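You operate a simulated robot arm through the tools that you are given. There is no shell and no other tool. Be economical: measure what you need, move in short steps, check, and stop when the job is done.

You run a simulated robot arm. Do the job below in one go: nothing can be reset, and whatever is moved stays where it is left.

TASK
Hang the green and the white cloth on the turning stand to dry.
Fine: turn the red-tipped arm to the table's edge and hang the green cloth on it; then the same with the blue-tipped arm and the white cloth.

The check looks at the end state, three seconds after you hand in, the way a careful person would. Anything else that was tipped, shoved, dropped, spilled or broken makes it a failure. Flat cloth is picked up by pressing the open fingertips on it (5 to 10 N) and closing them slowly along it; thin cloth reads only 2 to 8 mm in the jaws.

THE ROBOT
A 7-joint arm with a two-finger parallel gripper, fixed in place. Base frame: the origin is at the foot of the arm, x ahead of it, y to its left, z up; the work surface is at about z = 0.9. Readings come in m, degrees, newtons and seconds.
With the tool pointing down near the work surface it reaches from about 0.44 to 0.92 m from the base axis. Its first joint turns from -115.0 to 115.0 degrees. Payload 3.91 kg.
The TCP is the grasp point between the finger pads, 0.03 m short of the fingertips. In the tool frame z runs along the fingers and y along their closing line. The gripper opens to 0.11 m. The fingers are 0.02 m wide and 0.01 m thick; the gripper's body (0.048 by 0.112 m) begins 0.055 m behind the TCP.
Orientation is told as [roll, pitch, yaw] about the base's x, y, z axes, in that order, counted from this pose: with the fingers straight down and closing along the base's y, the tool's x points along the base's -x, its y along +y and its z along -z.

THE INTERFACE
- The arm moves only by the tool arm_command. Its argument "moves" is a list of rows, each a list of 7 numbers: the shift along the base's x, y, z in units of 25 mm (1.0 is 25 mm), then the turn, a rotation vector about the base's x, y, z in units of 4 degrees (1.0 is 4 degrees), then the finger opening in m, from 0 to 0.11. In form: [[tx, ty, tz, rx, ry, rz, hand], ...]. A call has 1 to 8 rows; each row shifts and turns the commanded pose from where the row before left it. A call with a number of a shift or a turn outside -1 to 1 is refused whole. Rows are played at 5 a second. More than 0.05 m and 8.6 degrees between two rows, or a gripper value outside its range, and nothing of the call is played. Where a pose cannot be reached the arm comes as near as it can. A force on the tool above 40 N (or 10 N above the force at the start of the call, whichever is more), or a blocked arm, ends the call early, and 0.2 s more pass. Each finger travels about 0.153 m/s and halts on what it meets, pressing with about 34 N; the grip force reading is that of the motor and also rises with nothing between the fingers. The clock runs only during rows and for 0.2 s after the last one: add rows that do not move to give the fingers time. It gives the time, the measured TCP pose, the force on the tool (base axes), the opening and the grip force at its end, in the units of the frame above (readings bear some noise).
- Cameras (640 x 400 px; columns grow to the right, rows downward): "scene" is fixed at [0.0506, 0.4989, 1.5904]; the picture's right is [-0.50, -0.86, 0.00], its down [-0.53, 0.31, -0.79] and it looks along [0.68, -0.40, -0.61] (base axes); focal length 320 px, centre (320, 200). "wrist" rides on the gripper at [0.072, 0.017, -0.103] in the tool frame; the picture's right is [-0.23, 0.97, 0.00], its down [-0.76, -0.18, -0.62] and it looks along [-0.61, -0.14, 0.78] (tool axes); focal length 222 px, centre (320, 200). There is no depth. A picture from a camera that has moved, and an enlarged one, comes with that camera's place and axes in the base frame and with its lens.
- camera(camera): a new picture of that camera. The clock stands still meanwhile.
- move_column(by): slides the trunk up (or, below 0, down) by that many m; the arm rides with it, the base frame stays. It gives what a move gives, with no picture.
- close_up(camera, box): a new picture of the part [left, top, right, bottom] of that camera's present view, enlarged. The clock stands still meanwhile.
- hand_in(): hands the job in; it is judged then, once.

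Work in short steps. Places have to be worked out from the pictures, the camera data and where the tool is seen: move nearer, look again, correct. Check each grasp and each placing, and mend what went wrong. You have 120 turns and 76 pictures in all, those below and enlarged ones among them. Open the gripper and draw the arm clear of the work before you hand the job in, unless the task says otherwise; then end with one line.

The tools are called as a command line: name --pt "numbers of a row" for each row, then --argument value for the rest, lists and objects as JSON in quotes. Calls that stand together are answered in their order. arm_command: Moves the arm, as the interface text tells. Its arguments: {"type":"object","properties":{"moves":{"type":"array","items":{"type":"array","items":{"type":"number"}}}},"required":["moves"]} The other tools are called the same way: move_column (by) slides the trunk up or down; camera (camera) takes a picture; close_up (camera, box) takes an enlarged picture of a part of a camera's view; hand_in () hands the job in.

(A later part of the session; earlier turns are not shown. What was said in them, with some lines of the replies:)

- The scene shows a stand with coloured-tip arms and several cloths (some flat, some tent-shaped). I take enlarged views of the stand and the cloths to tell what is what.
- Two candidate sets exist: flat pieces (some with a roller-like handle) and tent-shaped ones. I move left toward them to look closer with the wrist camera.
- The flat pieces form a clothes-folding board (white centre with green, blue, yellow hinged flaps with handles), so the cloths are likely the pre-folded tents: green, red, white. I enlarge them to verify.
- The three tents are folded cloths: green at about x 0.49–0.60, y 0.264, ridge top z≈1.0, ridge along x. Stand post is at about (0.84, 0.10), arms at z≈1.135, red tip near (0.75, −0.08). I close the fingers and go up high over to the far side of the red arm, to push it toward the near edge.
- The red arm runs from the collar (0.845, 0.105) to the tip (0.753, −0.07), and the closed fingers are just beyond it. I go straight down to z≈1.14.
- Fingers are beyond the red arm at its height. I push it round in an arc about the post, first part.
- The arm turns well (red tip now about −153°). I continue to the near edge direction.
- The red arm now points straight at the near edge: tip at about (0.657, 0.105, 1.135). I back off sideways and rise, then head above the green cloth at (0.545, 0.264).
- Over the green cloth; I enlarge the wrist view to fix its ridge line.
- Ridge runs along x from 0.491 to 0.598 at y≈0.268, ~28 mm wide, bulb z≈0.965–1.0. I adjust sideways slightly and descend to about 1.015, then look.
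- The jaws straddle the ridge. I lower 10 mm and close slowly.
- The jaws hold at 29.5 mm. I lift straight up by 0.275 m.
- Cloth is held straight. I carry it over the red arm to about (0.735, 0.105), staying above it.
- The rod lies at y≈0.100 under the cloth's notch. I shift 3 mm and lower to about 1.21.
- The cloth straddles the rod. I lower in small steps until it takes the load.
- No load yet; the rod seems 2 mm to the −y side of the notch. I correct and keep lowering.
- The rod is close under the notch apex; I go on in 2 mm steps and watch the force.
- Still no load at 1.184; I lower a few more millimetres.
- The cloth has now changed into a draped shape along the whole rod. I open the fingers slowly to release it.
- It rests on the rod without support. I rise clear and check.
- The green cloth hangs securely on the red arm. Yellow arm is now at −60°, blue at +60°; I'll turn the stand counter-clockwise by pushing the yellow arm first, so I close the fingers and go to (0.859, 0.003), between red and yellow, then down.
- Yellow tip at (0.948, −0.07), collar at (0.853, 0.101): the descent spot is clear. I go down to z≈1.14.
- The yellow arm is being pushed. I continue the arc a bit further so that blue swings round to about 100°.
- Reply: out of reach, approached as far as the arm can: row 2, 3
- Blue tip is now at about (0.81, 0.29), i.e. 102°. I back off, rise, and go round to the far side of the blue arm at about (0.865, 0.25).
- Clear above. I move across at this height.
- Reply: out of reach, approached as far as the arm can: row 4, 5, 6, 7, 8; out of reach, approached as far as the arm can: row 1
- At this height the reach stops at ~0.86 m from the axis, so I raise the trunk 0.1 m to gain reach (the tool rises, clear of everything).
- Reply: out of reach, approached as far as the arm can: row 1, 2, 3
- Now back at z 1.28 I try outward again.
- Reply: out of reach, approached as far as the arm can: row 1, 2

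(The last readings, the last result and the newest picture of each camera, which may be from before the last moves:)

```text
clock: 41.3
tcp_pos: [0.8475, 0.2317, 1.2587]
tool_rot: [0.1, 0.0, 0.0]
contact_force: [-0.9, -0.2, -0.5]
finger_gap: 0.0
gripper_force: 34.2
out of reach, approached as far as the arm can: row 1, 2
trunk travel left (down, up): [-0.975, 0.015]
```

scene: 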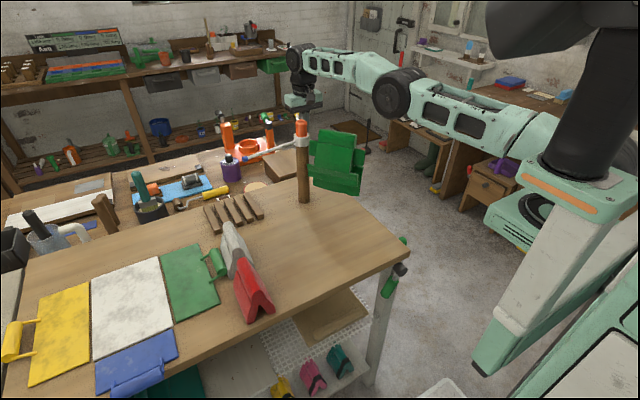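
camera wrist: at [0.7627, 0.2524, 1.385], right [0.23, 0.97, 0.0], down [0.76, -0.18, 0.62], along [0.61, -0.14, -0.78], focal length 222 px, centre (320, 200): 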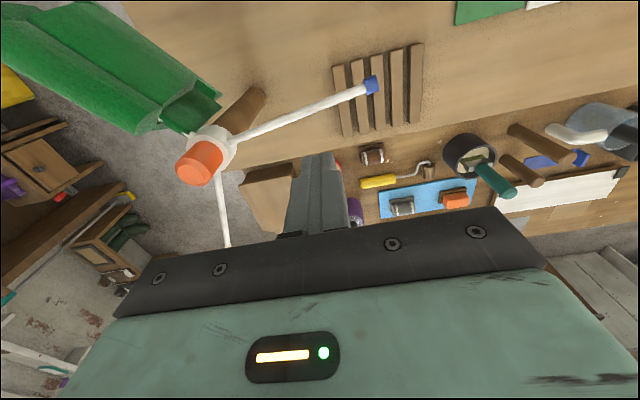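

Reach improves lower down. I drop to 1.185 (tips still above the rod) and then move outward.

arm_command --pt "0 0 -1 0 0 0 0" --pt "0 0 -1 0 0 0 0" --pt "0 0 -0.9 0 0 0 0" --pt "0.5 0 0 0 0 0 0" --pt "0.5 0 0 0 0 0 0" --pt "0 0 0 0 0 0 0"

camera --camera "wrist"

```text
clock: 42.7
tcp_pos: [0.8575, 0.2241, 1.1884]
tool_rot: [0.0, 0.0, 0.0]
contact_force: [0.2, 1.1, 0.3]
finger_gap: 0.0
gripper_force: 34.3
out of reach, approached as far as the arm can: row 4, 5
trunk travel left (down, up): [-0.975, 0.015]
```

```text
36 pictures are left
camera wrist: at [0.7836, 0.2409, 1.2904], right [0.23, 0.97, 0.0], down [0.76, -0.18, 0.62], along [0.61, -0.14, -0.78], focal length 222 px, centre (320, 200)
```

wrist: 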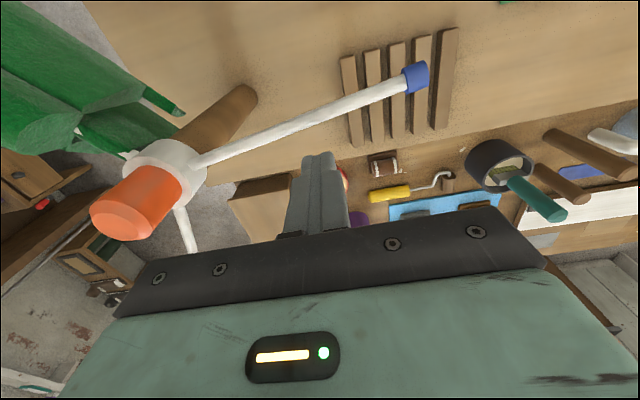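

The fingers have about 7 mm clearance beyond the blue rod; I gain a little more by moving −y and descend to 1.145.

arm_command --pt "0.2 -0.6 0 0 0 0 0" --pt "0 0 -0.6 0 0 0 0" --pt "0.2 0 -0.6 0 0 0 0" --pt "0 0 -0.5 0 0 0 0" --pt "0 0 0 0 0 0 0"

camera --camera "wrist"

```text
clock: 43.9
tcp_pos: [0.865, 0.2085, 1.1436]
tool_rot: [0.0, -0.1, 0.0]
contact_force: [-0.2, -0.2, -0.2]
finger_gap: 0.0
gripper_force: 33.9
out of reach, approached as far as the arm can: row 3
trunk travel left (down, up): [-0.975, 0.015]
```

```text
35 pictures are left
camera wrist: at [0.7909, 0.224, 1.2473], right [0.23, 0.97, 0.0], down [0.76, -0.18, 0.62], along [0.61, -0.14, -0.78], focal length 222 px, centre (320, 200)
```

wrist: 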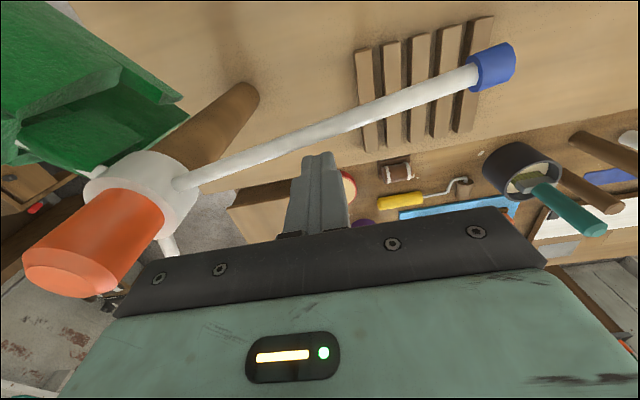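

Fingers are on the far side of the blue rod at rod height. I push it counter-clockwise around the post, first eight steps.

arm_command --pt "-0.56 0.22 0 0 0 0 0" --pt "-0.67 0.27 0 0 0 0 0" --pt "-0.71 0.06 0 0 0 0 0" --pt "-0.74 -0.06 0 0 0 0 0" --pt "-0.64 -0.34 0 0 0 0 0" --pt "-0.59 -0.42 0 0 0 0 0" --pt "-0.52 -0.5 0 0 0 0 0" --pt "-0.45 -0.57 0 0 0 0 0"

camera --camera "wrist"

```text
clock: 45.7
tcp_pos: [0.7391, 0.1749, 1.145]
tool_rot: [0.0, 0.0, 0.1]
contact_force: [0.3, 0.5, 0.1]
finger_gap: 0.0001
gripper_force: 34.0
trunk travel left (down, up): [-0.975, 0.015]
```

```text
34 pictures are left
camera wrist: at [0.6669, 0.1911, 1.2485], right [0.23, 0.97, 0.0], down [0.76, -0.18, 0.62], along [0.61, -0.14, -0.78], focal length 222 px, centre (320, 200)
```

wrist: 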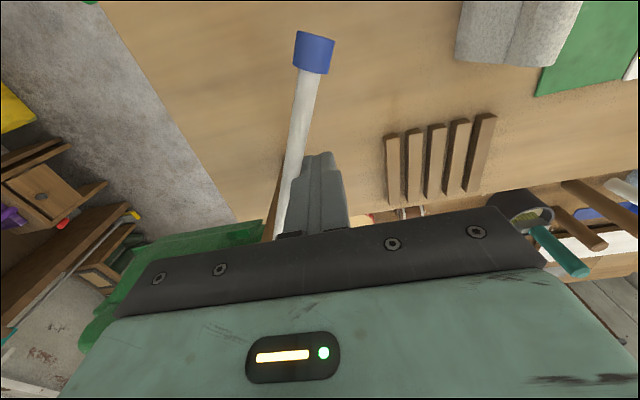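

Blue tip at (0.677, 0.187), about 154°. I finish the arc.

arm_command --pt "-0.36 -0.63 0 0 0 0 0" --pt "-0.27 -0.67 0 0 0 0 0" --pt "-0.14 -0.53 0 0 0 0 0" --pt "-0.06 -0.3 0 0 0 0 0" --pt "0 0 0 0 0 0 0"

camera --camera "wrist"

camera --camera "scene"

```text
clock: 46.9
tcp_pos: [0.72, 0.1213, 1.1449]
tool_rot: [0.0, 0.0, -0.1]
contact_force: [0.4, 0.1, -0.4]
finger_gap: 0.0
gripper_force: 33.9
trunk travel left (down, up): [-0.975, 0.015]
```

```text
33 pictures are left
camera wrist: at [0.6472, 0.1376, 1.2476], right [0.23, 0.97, 0.0], down [0.76, -0.18, 0.62], along [0.61, -0.14, -0.78], focal length 222 px, centre (320, 200)
```

wrist: 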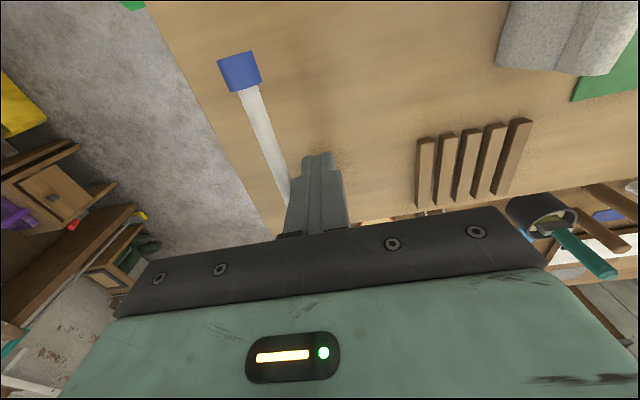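

```text
32 pictures are left
```

scene: 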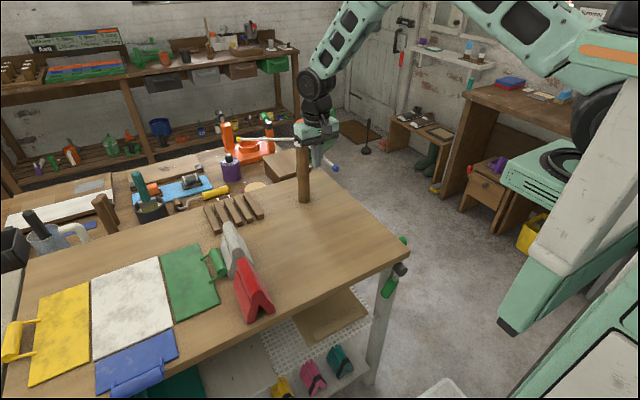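

Blue arm now points straight to the near edge (tip ≈(0.656, 0.10)). I back off, rise and head for the white cloth (est. x 0.63–0.74, y 0.39).

arm_command --pt "0 1 0 0 0 0 0" --pt "0 0.5 1 0 0 0 0" --pt "0 0 1 0 0 0 0" --pt "0 0 1 0 0 0 0" --pt "0 0 1 0 0 0 0" --pt "0 0 1 0 0 0 0"

arm_command --pt "-0.3 1 0 0 0 0 0.07" --pt "-0.3 1 0 0 0 0 0.07" --pt "-0.3 1 0 0 0 0 0.07" --pt "-0.3 1 0 0 0 0 0.07" --pt "-0.1 1 0 0 0 0 0.07" --pt "0 1 0 0 0 0 0.07" --pt "0 1 0 0 0 0 0.07" --pt "0 1 0 0 0 0 0.07"

camera --camera "wrist"

camera --camera "scene"

```text
clock: 48.3
tcp_pos: [0.721, 0.1602, 1.269]
tool_rot: [0.1, 0.0, -0.1]
contact_force: [0.4, -0.7, -0.2]
finger_gap: 0.0
gripper_force: 34.3
trunk travel left (down, up): [-0.975, 0.015]
```

```text
clock: 50.1
tcp_pos: [0.6911, 0.3579, 1.27]
tool_rot: [0.0, -0.1, 0.0]
contact_force: [-0.2, -0.6, 0.3]
finger_gap: 0.0699
gripper_force: 0.0
trunk travel left (down, up): [-0.975, 0.015]
```

```text
31 pictures are left
camera wrist: at [0.6172, 0.3744, 1.3731], right [0.23, 0.97, 0.0], down [0.76, -0.18, 0.62], along [0.61, -0.14, -0.78], focal length 222 px, centre (320, 200)
```

wrist: 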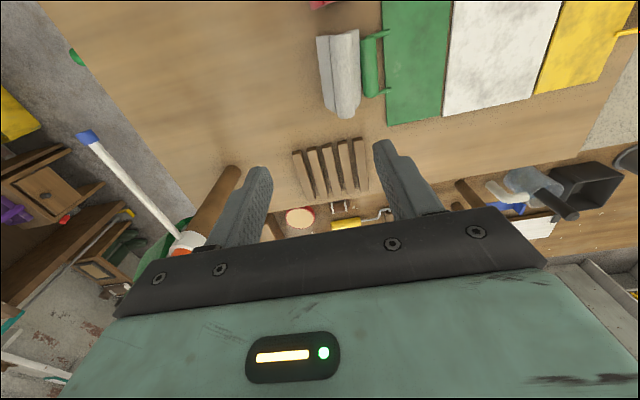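

```text
30 pictures are left
```

scene: 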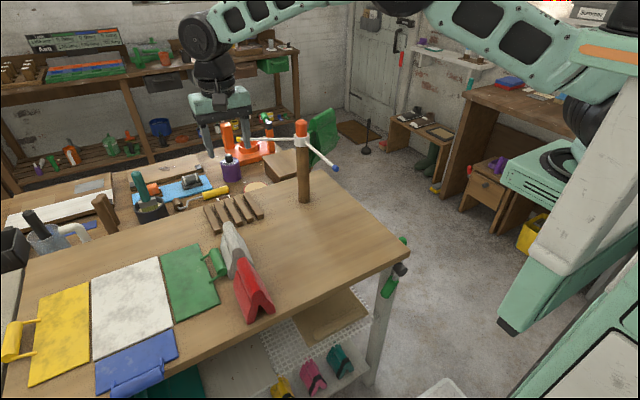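

Green is still hanging on the red arm. I enlarge the wrist view at the white cloth to fix its ridge.

close_up --camera "wrist" --box '[280, 10, 420, 130]'

close_up --camera "scene" --box '[190, 200, 310, 290]'

```text
3.33 times, centred on (350, 70) of wrist
camera zoom: at [0.6172, 0.3744, 1.3731], right [0.23, 0.97, 0.0], down [0.76, -0.18, 0.62], along [0.61, -0.14, -0.78], focal length 740 px, centre (220, 633)
```

zoom: 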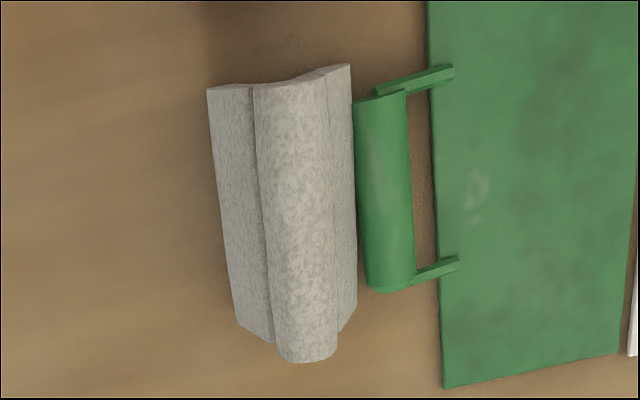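

```text
4.44 times, centred on (250, 245) of scene
camera zoom: at [0.0506, 0.4989, 1.5904], right [-0.5, -0.86, 0.0], down [-0.53, 0.31, -0.79], along [0.68, -0.4, -0.61], focal length 1422 px, centre (631, 0)
```

zoom: 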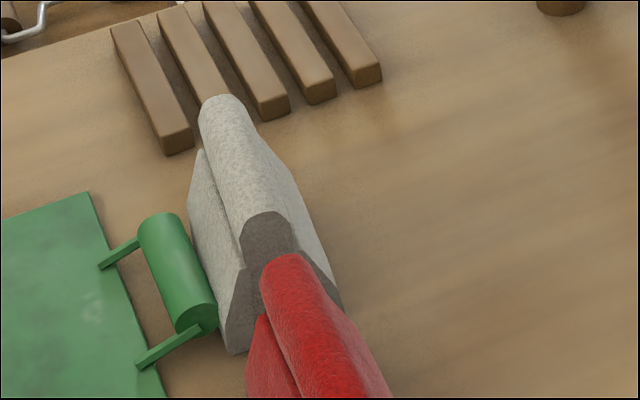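

White ridge runs from (0.638, 0.399) to (0.745, 0.389), i.e. turned about −5°, centre ≈(0.691, 0.393). I align yaw and y, and descend to about 1.03.

arm_command --pt "0 0.7 -0.5 0 0 -0.6 0.065" --pt "0 0.68 -0.5 0 0 -0.55 0.065" --pt "0 0 -1 0 0 0 0.065" --pt "0 0 -1 0 0 0 0.065" --pt "0 0 -1 0 0 0 0.065" --pt "0 0 -1 0 0 0 0.065" --pt "0 0 -1 0 0 0 0.065" --pt "0 0 -1 0 0 0 0.065"

arm_command --pt "0 0 -1 0 0 0 0.065" --pt "0 0 -1 0 0 0 0.065" --pt "0 0 -0.6 0 0 0 0.065" --pt "0 0 0 0 0 0 0.065"

camera --camera "wrist"

close_up --camera "scene" --box '[180, 170, 320, 290]'

```text
clock: 51.9
tcp_pos: [0.69, 0.3933, 1.096]
tool_rot: [0.0, 0.0, -4.6]
contact_force: [-0.4, 0.4, 0.8]
finger_gap: 0.0653
gripper_force: 0.1
trunk travel left (down, up): [-0.975, 0.015]
```

```text
clock: 52.9
tcp_pos: [0.6907, 0.3929, 1.0307]
tool_rot: [0.1, 0.1, -4.6]
contact_force: [0.0, 0.4, -0.3]
finger_gap: 0.0651
gripper_force: 0.1
trunk travel left (down, up): [-0.975, 0.015]
```

```text
27 pictures are left
camera wrist: at [0.618, 0.4153, 1.133], right [0.3, 0.95, 0.0], down [0.74, -0.24, 0.62], along [0.59, -0.19, -0.78], focal length 222 px, centre (320, 200)
```

wrist: 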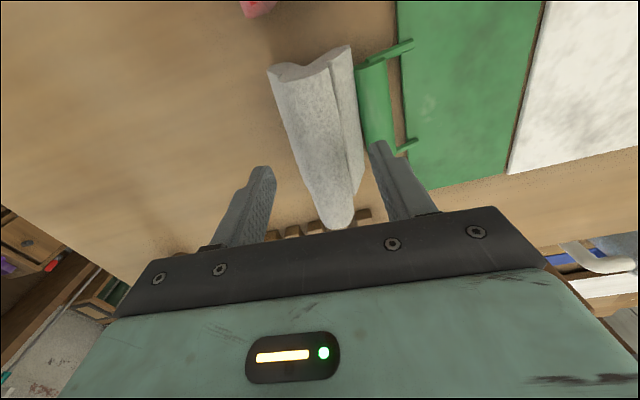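

```text
3.33 times, centred on (250, 230) of scene
camera zoom: at [0.0506, 0.4989, 1.5904], right [-0.5, -0.86, 0.0], down [-0.53, 0.31, -0.79], along [0.68, -0.4, -0.61], focal length 1066 px, centre (553, 100)
```

zoom: 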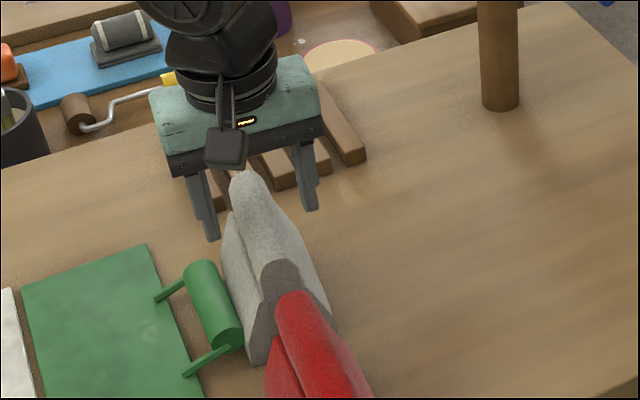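

Positions agree: the jaws straddle the ridge centre. I lower to ~1.004 and close slowly.

arm_command --pt "0 0 -0.55 0 0 0 0.065" --pt "0 0 -0.55 0 0 0 0.06" --pt "0 0 0 0 0 0 0.045" --pt "0 0 0 0 0 0 0.035" --pt "0 0 0 0 0 0 0.028" --pt "0 0 0 0 0 0 0.02" --pt "0 0 0 0 0 0 0.01" --pt "0 0 0 0 0 0 0.01"

close_up --camera "scene" --box '[180, 170, 320, 290]'

```text
clock: 54.7
tcp_pos: [0.6901, 0.3926, 1.0023]
tool_rot: [0.0, 0.0, -4.6]
contact_force: [-0.6, -0.3, 0.3]
finger_gap: 0.0297
gripper_force: 34.3
trunk travel left (down, up): [-0.975, 0.015]
```

```text
3.33 times, centred on (250, 230) of scene
camera zoom: at [0.0506, 0.4989, 1.5904], right [-0.5, -0.86, 0.0], down [-0.53, 0.31, -0.79], along [0.68, -0.4, -0.61], focal length 1066 px, centre (553, 100)
```

zoom: 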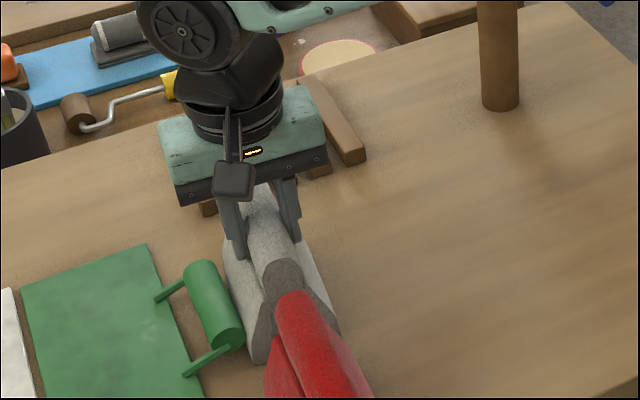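

Gripped at 29.7 mm, just as the green one. I lift straight up.

arm_command --pt "0 0 0.5 0 0 0 0.01" --pt "0 0 0.8 0 0 0 0.01" --pt "0 0 1 0 0 0 0.01" --pt "0 0 1 0 0 0 0.01" --pt "0 0 1 0 0 0 0.01" --pt "0 0 1 0 0 0 0.01" --pt "0 0 1 0 0 0 0.01" --pt "0 0 1 0 0 0 0.01"

arm_command --pt "0 0 1 0 0 0 0.01" --pt "0 0 1 0 0 0 0.01" --pt "0 0 1 0 0 0 0.01" --pt "0 0 1 0 0 0 0.01"

camera --camera "scene"

```text
clock: 56.5
tcp_pos: [0.6886, 0.392, 1.1849]
tool_rot: [-0.1, 0.0, -4.5]
contact_force: [-0.9, 0.0, -0.9]
finger_gap: 0.0297
gripper_force: 33.8
trunk travel left (down, up): [-0.975, 0.015]
```

```text
clock: 57.5
tcp_pos: [0.6896, 0.3945, 1.2846]
tool_rot: [-0.1, 0.0, -4.7]
contact_force: [0.1, 0.1, -1.4]
finger_gap: 0.0297
gripper_force: 34.4
trunk travel left (down, up): [-0.975, 0.015]
```

```text
24 pictures are left
```

scene: 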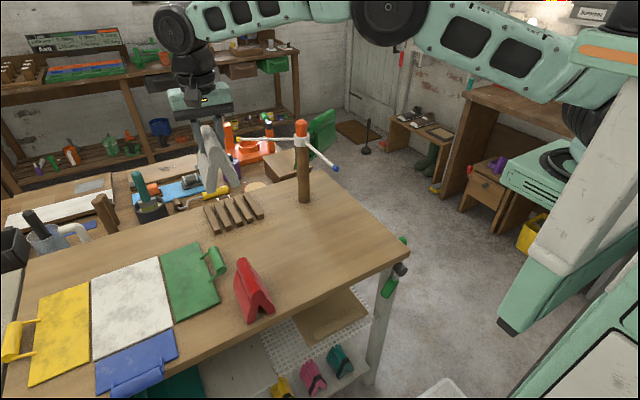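

White cloth is held. I carry it over the blue arm to about (0.735, 0.101), turning the yaw back to zero.

arm_command --pt "0.3 -1 0.1 0 0 0.2 0.01" --pt "0.3 -1 0.1 0 0 0.2 0.01" --pt "0.3 -1 0 0 0 0.2 0.01" --pt "0.3 -1 0 0 0 0.2 0.01" --pt "0.3 -1 0 0 0 0.2 0.01" --pt "0.3 -1 0 0 0 0.15 0.01" --pt "0 -1 0 0 0 0 0.01" --pt "0 -1 0 0 0 0 0.01"

arm_command --pt "0 -0.9 0 0 0 0 0.01" --pt "0 -0.9 0 0 0 0 0.01" --pt "0 -0.9 0 0 0 0 0.01" --pt "0 -0.9 0 0 0 0 0.01" --pt "0 0 0 0 0 0 0.01"

camera --camera "wrist"

close_up --camera "scene" --box '[240, 70, 400, 190]'

```text
clock: 59.3
tcp_pos: [0.7348, 0.1922, 1.2883]
tool_rot: [0.0, 0.0, 0.0]
contact_force: [0.3, 0.5, -2.4]
finger_gap: 0.0296
gripper_force: 33.8
trunk travel left (down, up): [-0.975, 0.015]
```

```text
clock: 60.5
tcp_pos: [0.7342, 0.1017, 1.2909]
tool_rot: [0.0, 0.0, 0.0]
contact_force: [-0.3, -0.8, -0.5]
finger_gap: 0.0295
gripper_force: 34.3
trunk travel left (down, up): [-0.975, 0.015]
```

```text
23 pictures are left
camera wrist: at [0.6613, 0.1186, 1.3928], right [0.23, 0.97, 0.0], down [0.76, -0.18, 0.62], along [0.61, -0.14, -0.78], focal length 222 px, centre (320, 200)
```

wrist: 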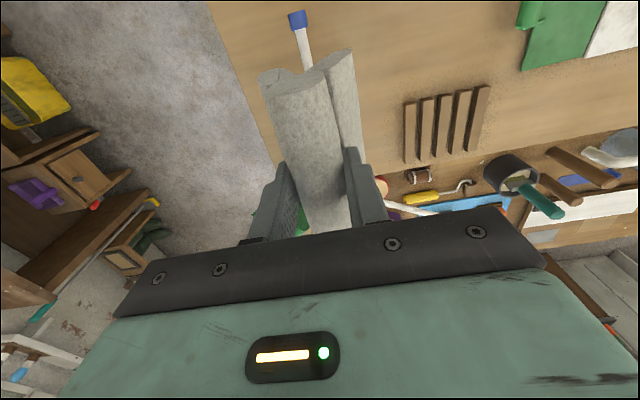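

```text
3.33 times, centred on (320, 130) of scene
camera zoom: at [0.0506, 0.4989, 1.5904], right [-0.5, -0.86, 0.0], down [-0.53, 0.31, -0.79], along [0.68, -0.4, -0.61], focal length 1066 px, centre (320, 433)
```

zoom: 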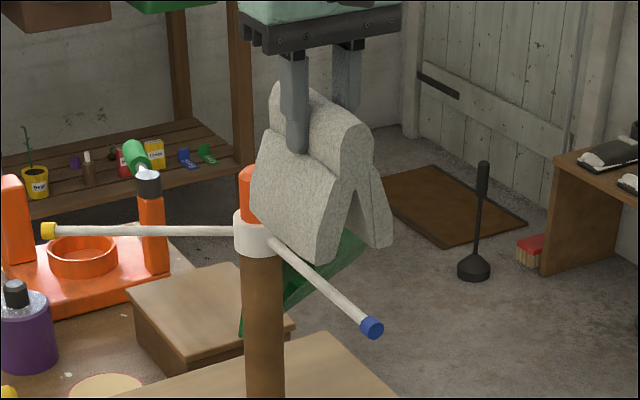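

Same geometry as the green placing; rod at y≈0.100. I lower to about 1.19 and check.

arm_command --pt "0 -0.04 -0.65 0 0 0 0.01" --pt "0 0 -0.65 0 0 0 0.01" --pt "0 0 -0.65 0 0 0 0.01" --pt "0 0 -0.65 0 0 0 0.01" --pt "0 0 -0.6 0 0 0 0.01" --pt "0 0 -0.4 0 0 0 0.01" --pt "0 0 -0.3 0 0 0 0.01" --pt "0 0 0 0 0 0 0.01"

close_up --camera "wrist" --box '[220, 0, 400, 120]'

```text
clock: 62.3
tcp_pos: [0.7347, 0.1034, 1.1925]
tool_rot: [0.0, 0.0, 0.1]
contact_force: [-0.3, 0.0, -1.7]
finger_gap: 0.0296
gripper_force: 34.0
trunk travel left (down, up): [-0.975, 0.015]
```

```text
3.33 times, centred on (310, 60) of wrist
camera zoom: at [0.6615, 0.1188, 1.2948], right [0.23, 0.97, 0.0], down [0.76, -0.18, 0.62], along [0.61, -0.14, -0.78], focal length 740 px, centre (353, 667)
```

zoom: 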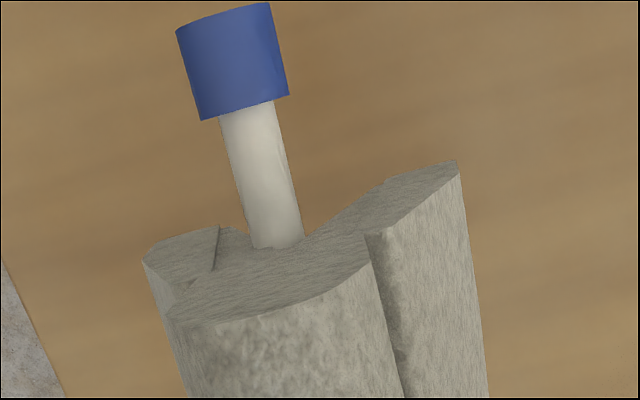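

The rod enters the notch centrally. I lower further in 2.5 mm steps to about 1.177, shifting 1.5 mm to −y, as with the green one.

arm_command --pt "0 -0.06 -0.1 0 0 0 0.01" --pt "0 0 -0.1 0 0 0 0.01" --pt "0 0 -0.1 0 0 0 0.01" --pt "0 0 -0.1 0 0 0 0.01" --pt "0 0 -0.1 0 0 0 0.01" --pt "0 0 -0.08 0 0 0 0.01" --pt "0 0 0 0 0 0 0.01"

close_up --camera "scene" --box '[260, 90, 380, 180]'

```text
clock: 63.9
tcp_pos: [0.7352, 0.1012, 1.1778]
tool_rot: [0.0, 0.0, 0.0]
contact_force: [0.5, 0.4, -1.5]
finger_gap: 0.0297
gripper_force: 34.4
trunk travel left (down, up): [-0.975, 0.015]
```

```text
4.44 times, centred on (320, 135) of scene
camera zoom: at [0.0506, 0.4989, 1.5904], right [-0.5, -0.86, 0.0], down [-0.53, 0.31, -0.79], along [0.68, -0.4, -0.61], focal length 1422 px, centre (320, 489)
```

zoom: 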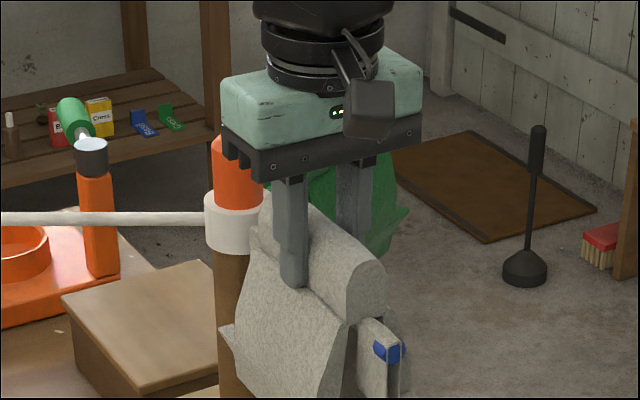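

The white cloth has draped over the blue arm too. I open slowly and rise.

arm_command --pt "0 0 0 0 0 0 0.035" --pt "0 0 0 0 0 0 0.045" --pt "0 0 0 0 0 0 0.06" --pt "0 0 0 0 0 0 0.07" --pt "0 0 0 0 0 0 0.07"

arm_command --pt "0 0 0.5 0 0 0 0.07" --pt "0 0 0.8 0 0 0 0.07" --pt "0 0 1 0 0 0 0.07" --pt "0 0 1 0 0 0 0.07" --pt "0 0 1 0 0 0 0.07" --pt "0 0 1 0 0 0 0.07"

arm_command --pt "-1 0.5 0 0 0 0 0.11" --pt "-1 0.5 0 0 0 0 0.11" --pt "-1 0.5 0 0 0 0 0.11" --pt "-1 0.5 0 0 0 0 0.11" --pt "-1 0.5 0 0 0 0 0.11" --pt "-1 0.5 0 0 0 0 0.11" --pt "-1 0.5 0 0 0 0 0.11" --pt "-1 0.5 0 0 0 0 0.11"

camera --camera "scene"

close_up --camera "scene" --box '[240, 90, 400, 210]'

```text
clock: 65.1
tcp_pos: [0.735, 0.1005, 1.1792]
tool_rot: [0.0, 0.0, -0.1]
contact_force: [0.3, 0.0, -1.1]
finger_gap: 0.07
gripper_force: 0.1
trunk travel left (down, up): [-0.975, 0.015]
```

```text
clock: 66.5
tcp_pos: [0.7337, 0.1016, 1.31]
tool_rot: [0.0, 0.0, 0.0]
contact_force: [1.0, -0.2, -1.7]
finger_gap: 0.0701
gripper_force: 0.0
trunk travel left (down, up): [-0.975, 0.015]
```

```text
clock: 68.3
tcp_pos: [0.5319, 0.1999, 1.3097]
tool_rot: [0.0, 0.0, 0.1]
contact_force: [0.1, 0.1, -0.2]
finger_gap: 0.1101
gripper_force: 0.0
trunk travel left (down, up): [-0.975, 0.015]
```

```text
19 pictures are left
```

scene: 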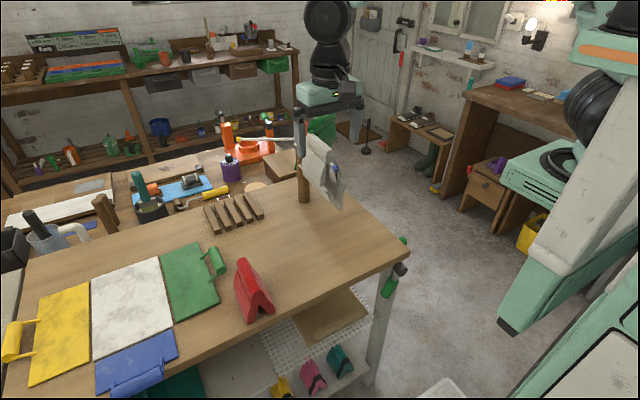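

```text
3.33 times, centred on (320, 150) of scene
camera zoom: at [0.0506, 0.4989, 1.5904], right [-0.5, -0.86, 0.0], down [-0.53, 0.31, -0.79], along [0.68, -0.4, -0.61], focal length 1066 px, centre (320, 367)
```

zoom: 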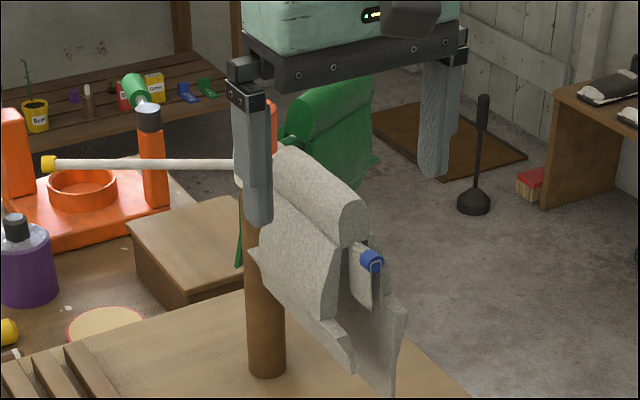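

Both cloths hang well. I draw the arm further off to the left and take one last clear look.

arm_command --pt "-0.4 1 0.3 0 0 0 0.11" --pt "-0.4 1 0.3 0 0 0 0.11" --pt "-0.4 1 0 0 0 0 0.11" --pt "-0.4 1 0 0 0 0 0.11" --pt "0 1 0 0 0 0 0.11" --pt "0 1 0 0 0 0 0.11" --pt "0 0 0 0 0 0 0.11"

close_up --camera "scene" --box '[240, 80, 400, 210]'

```text
clock: 69.9
tcp_pos: [0.4951, 0.3514, 1.3255]
tool_rot: [0.1, 0.0, 0.0]
contact_force: [-0.4, -0.3, 0.7]
finger_gap: 0.11
gripper_force: 0.2
trunk travel left (down, up): [-0.975, 0.015]
```

```text
3.08 times, centred on (320, 145) of scene
camera zoom: at [0.0506, 0.4989, 1.5904], right [-0.5, -0.86, 0.0], down [-0.53, 0.31, -0.79], along [0.68, -0.4, -0.61], focal length 984 px, centre (320, 369)
```

zoom: 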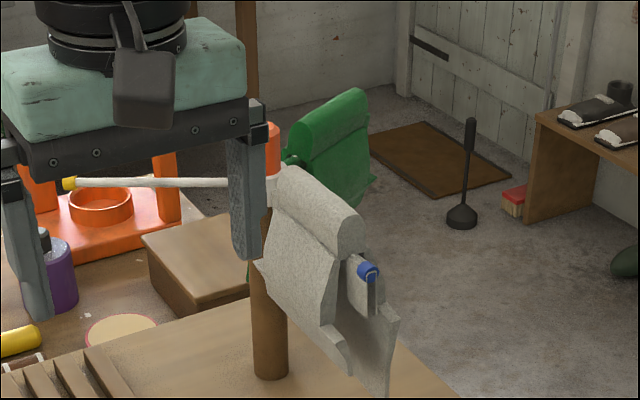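

Green is on the red-tipped arm, white on the blue-tipped arm, the gripper is open and clear. I hand in.

hand_in

```text
The job is handed in.
```

The green cloth hangs on the red-tipped arm and the white cloth on the blue-tipped arm. Nothing else was seen to be tipped or moved, and the gripper is open and clear of the stand.
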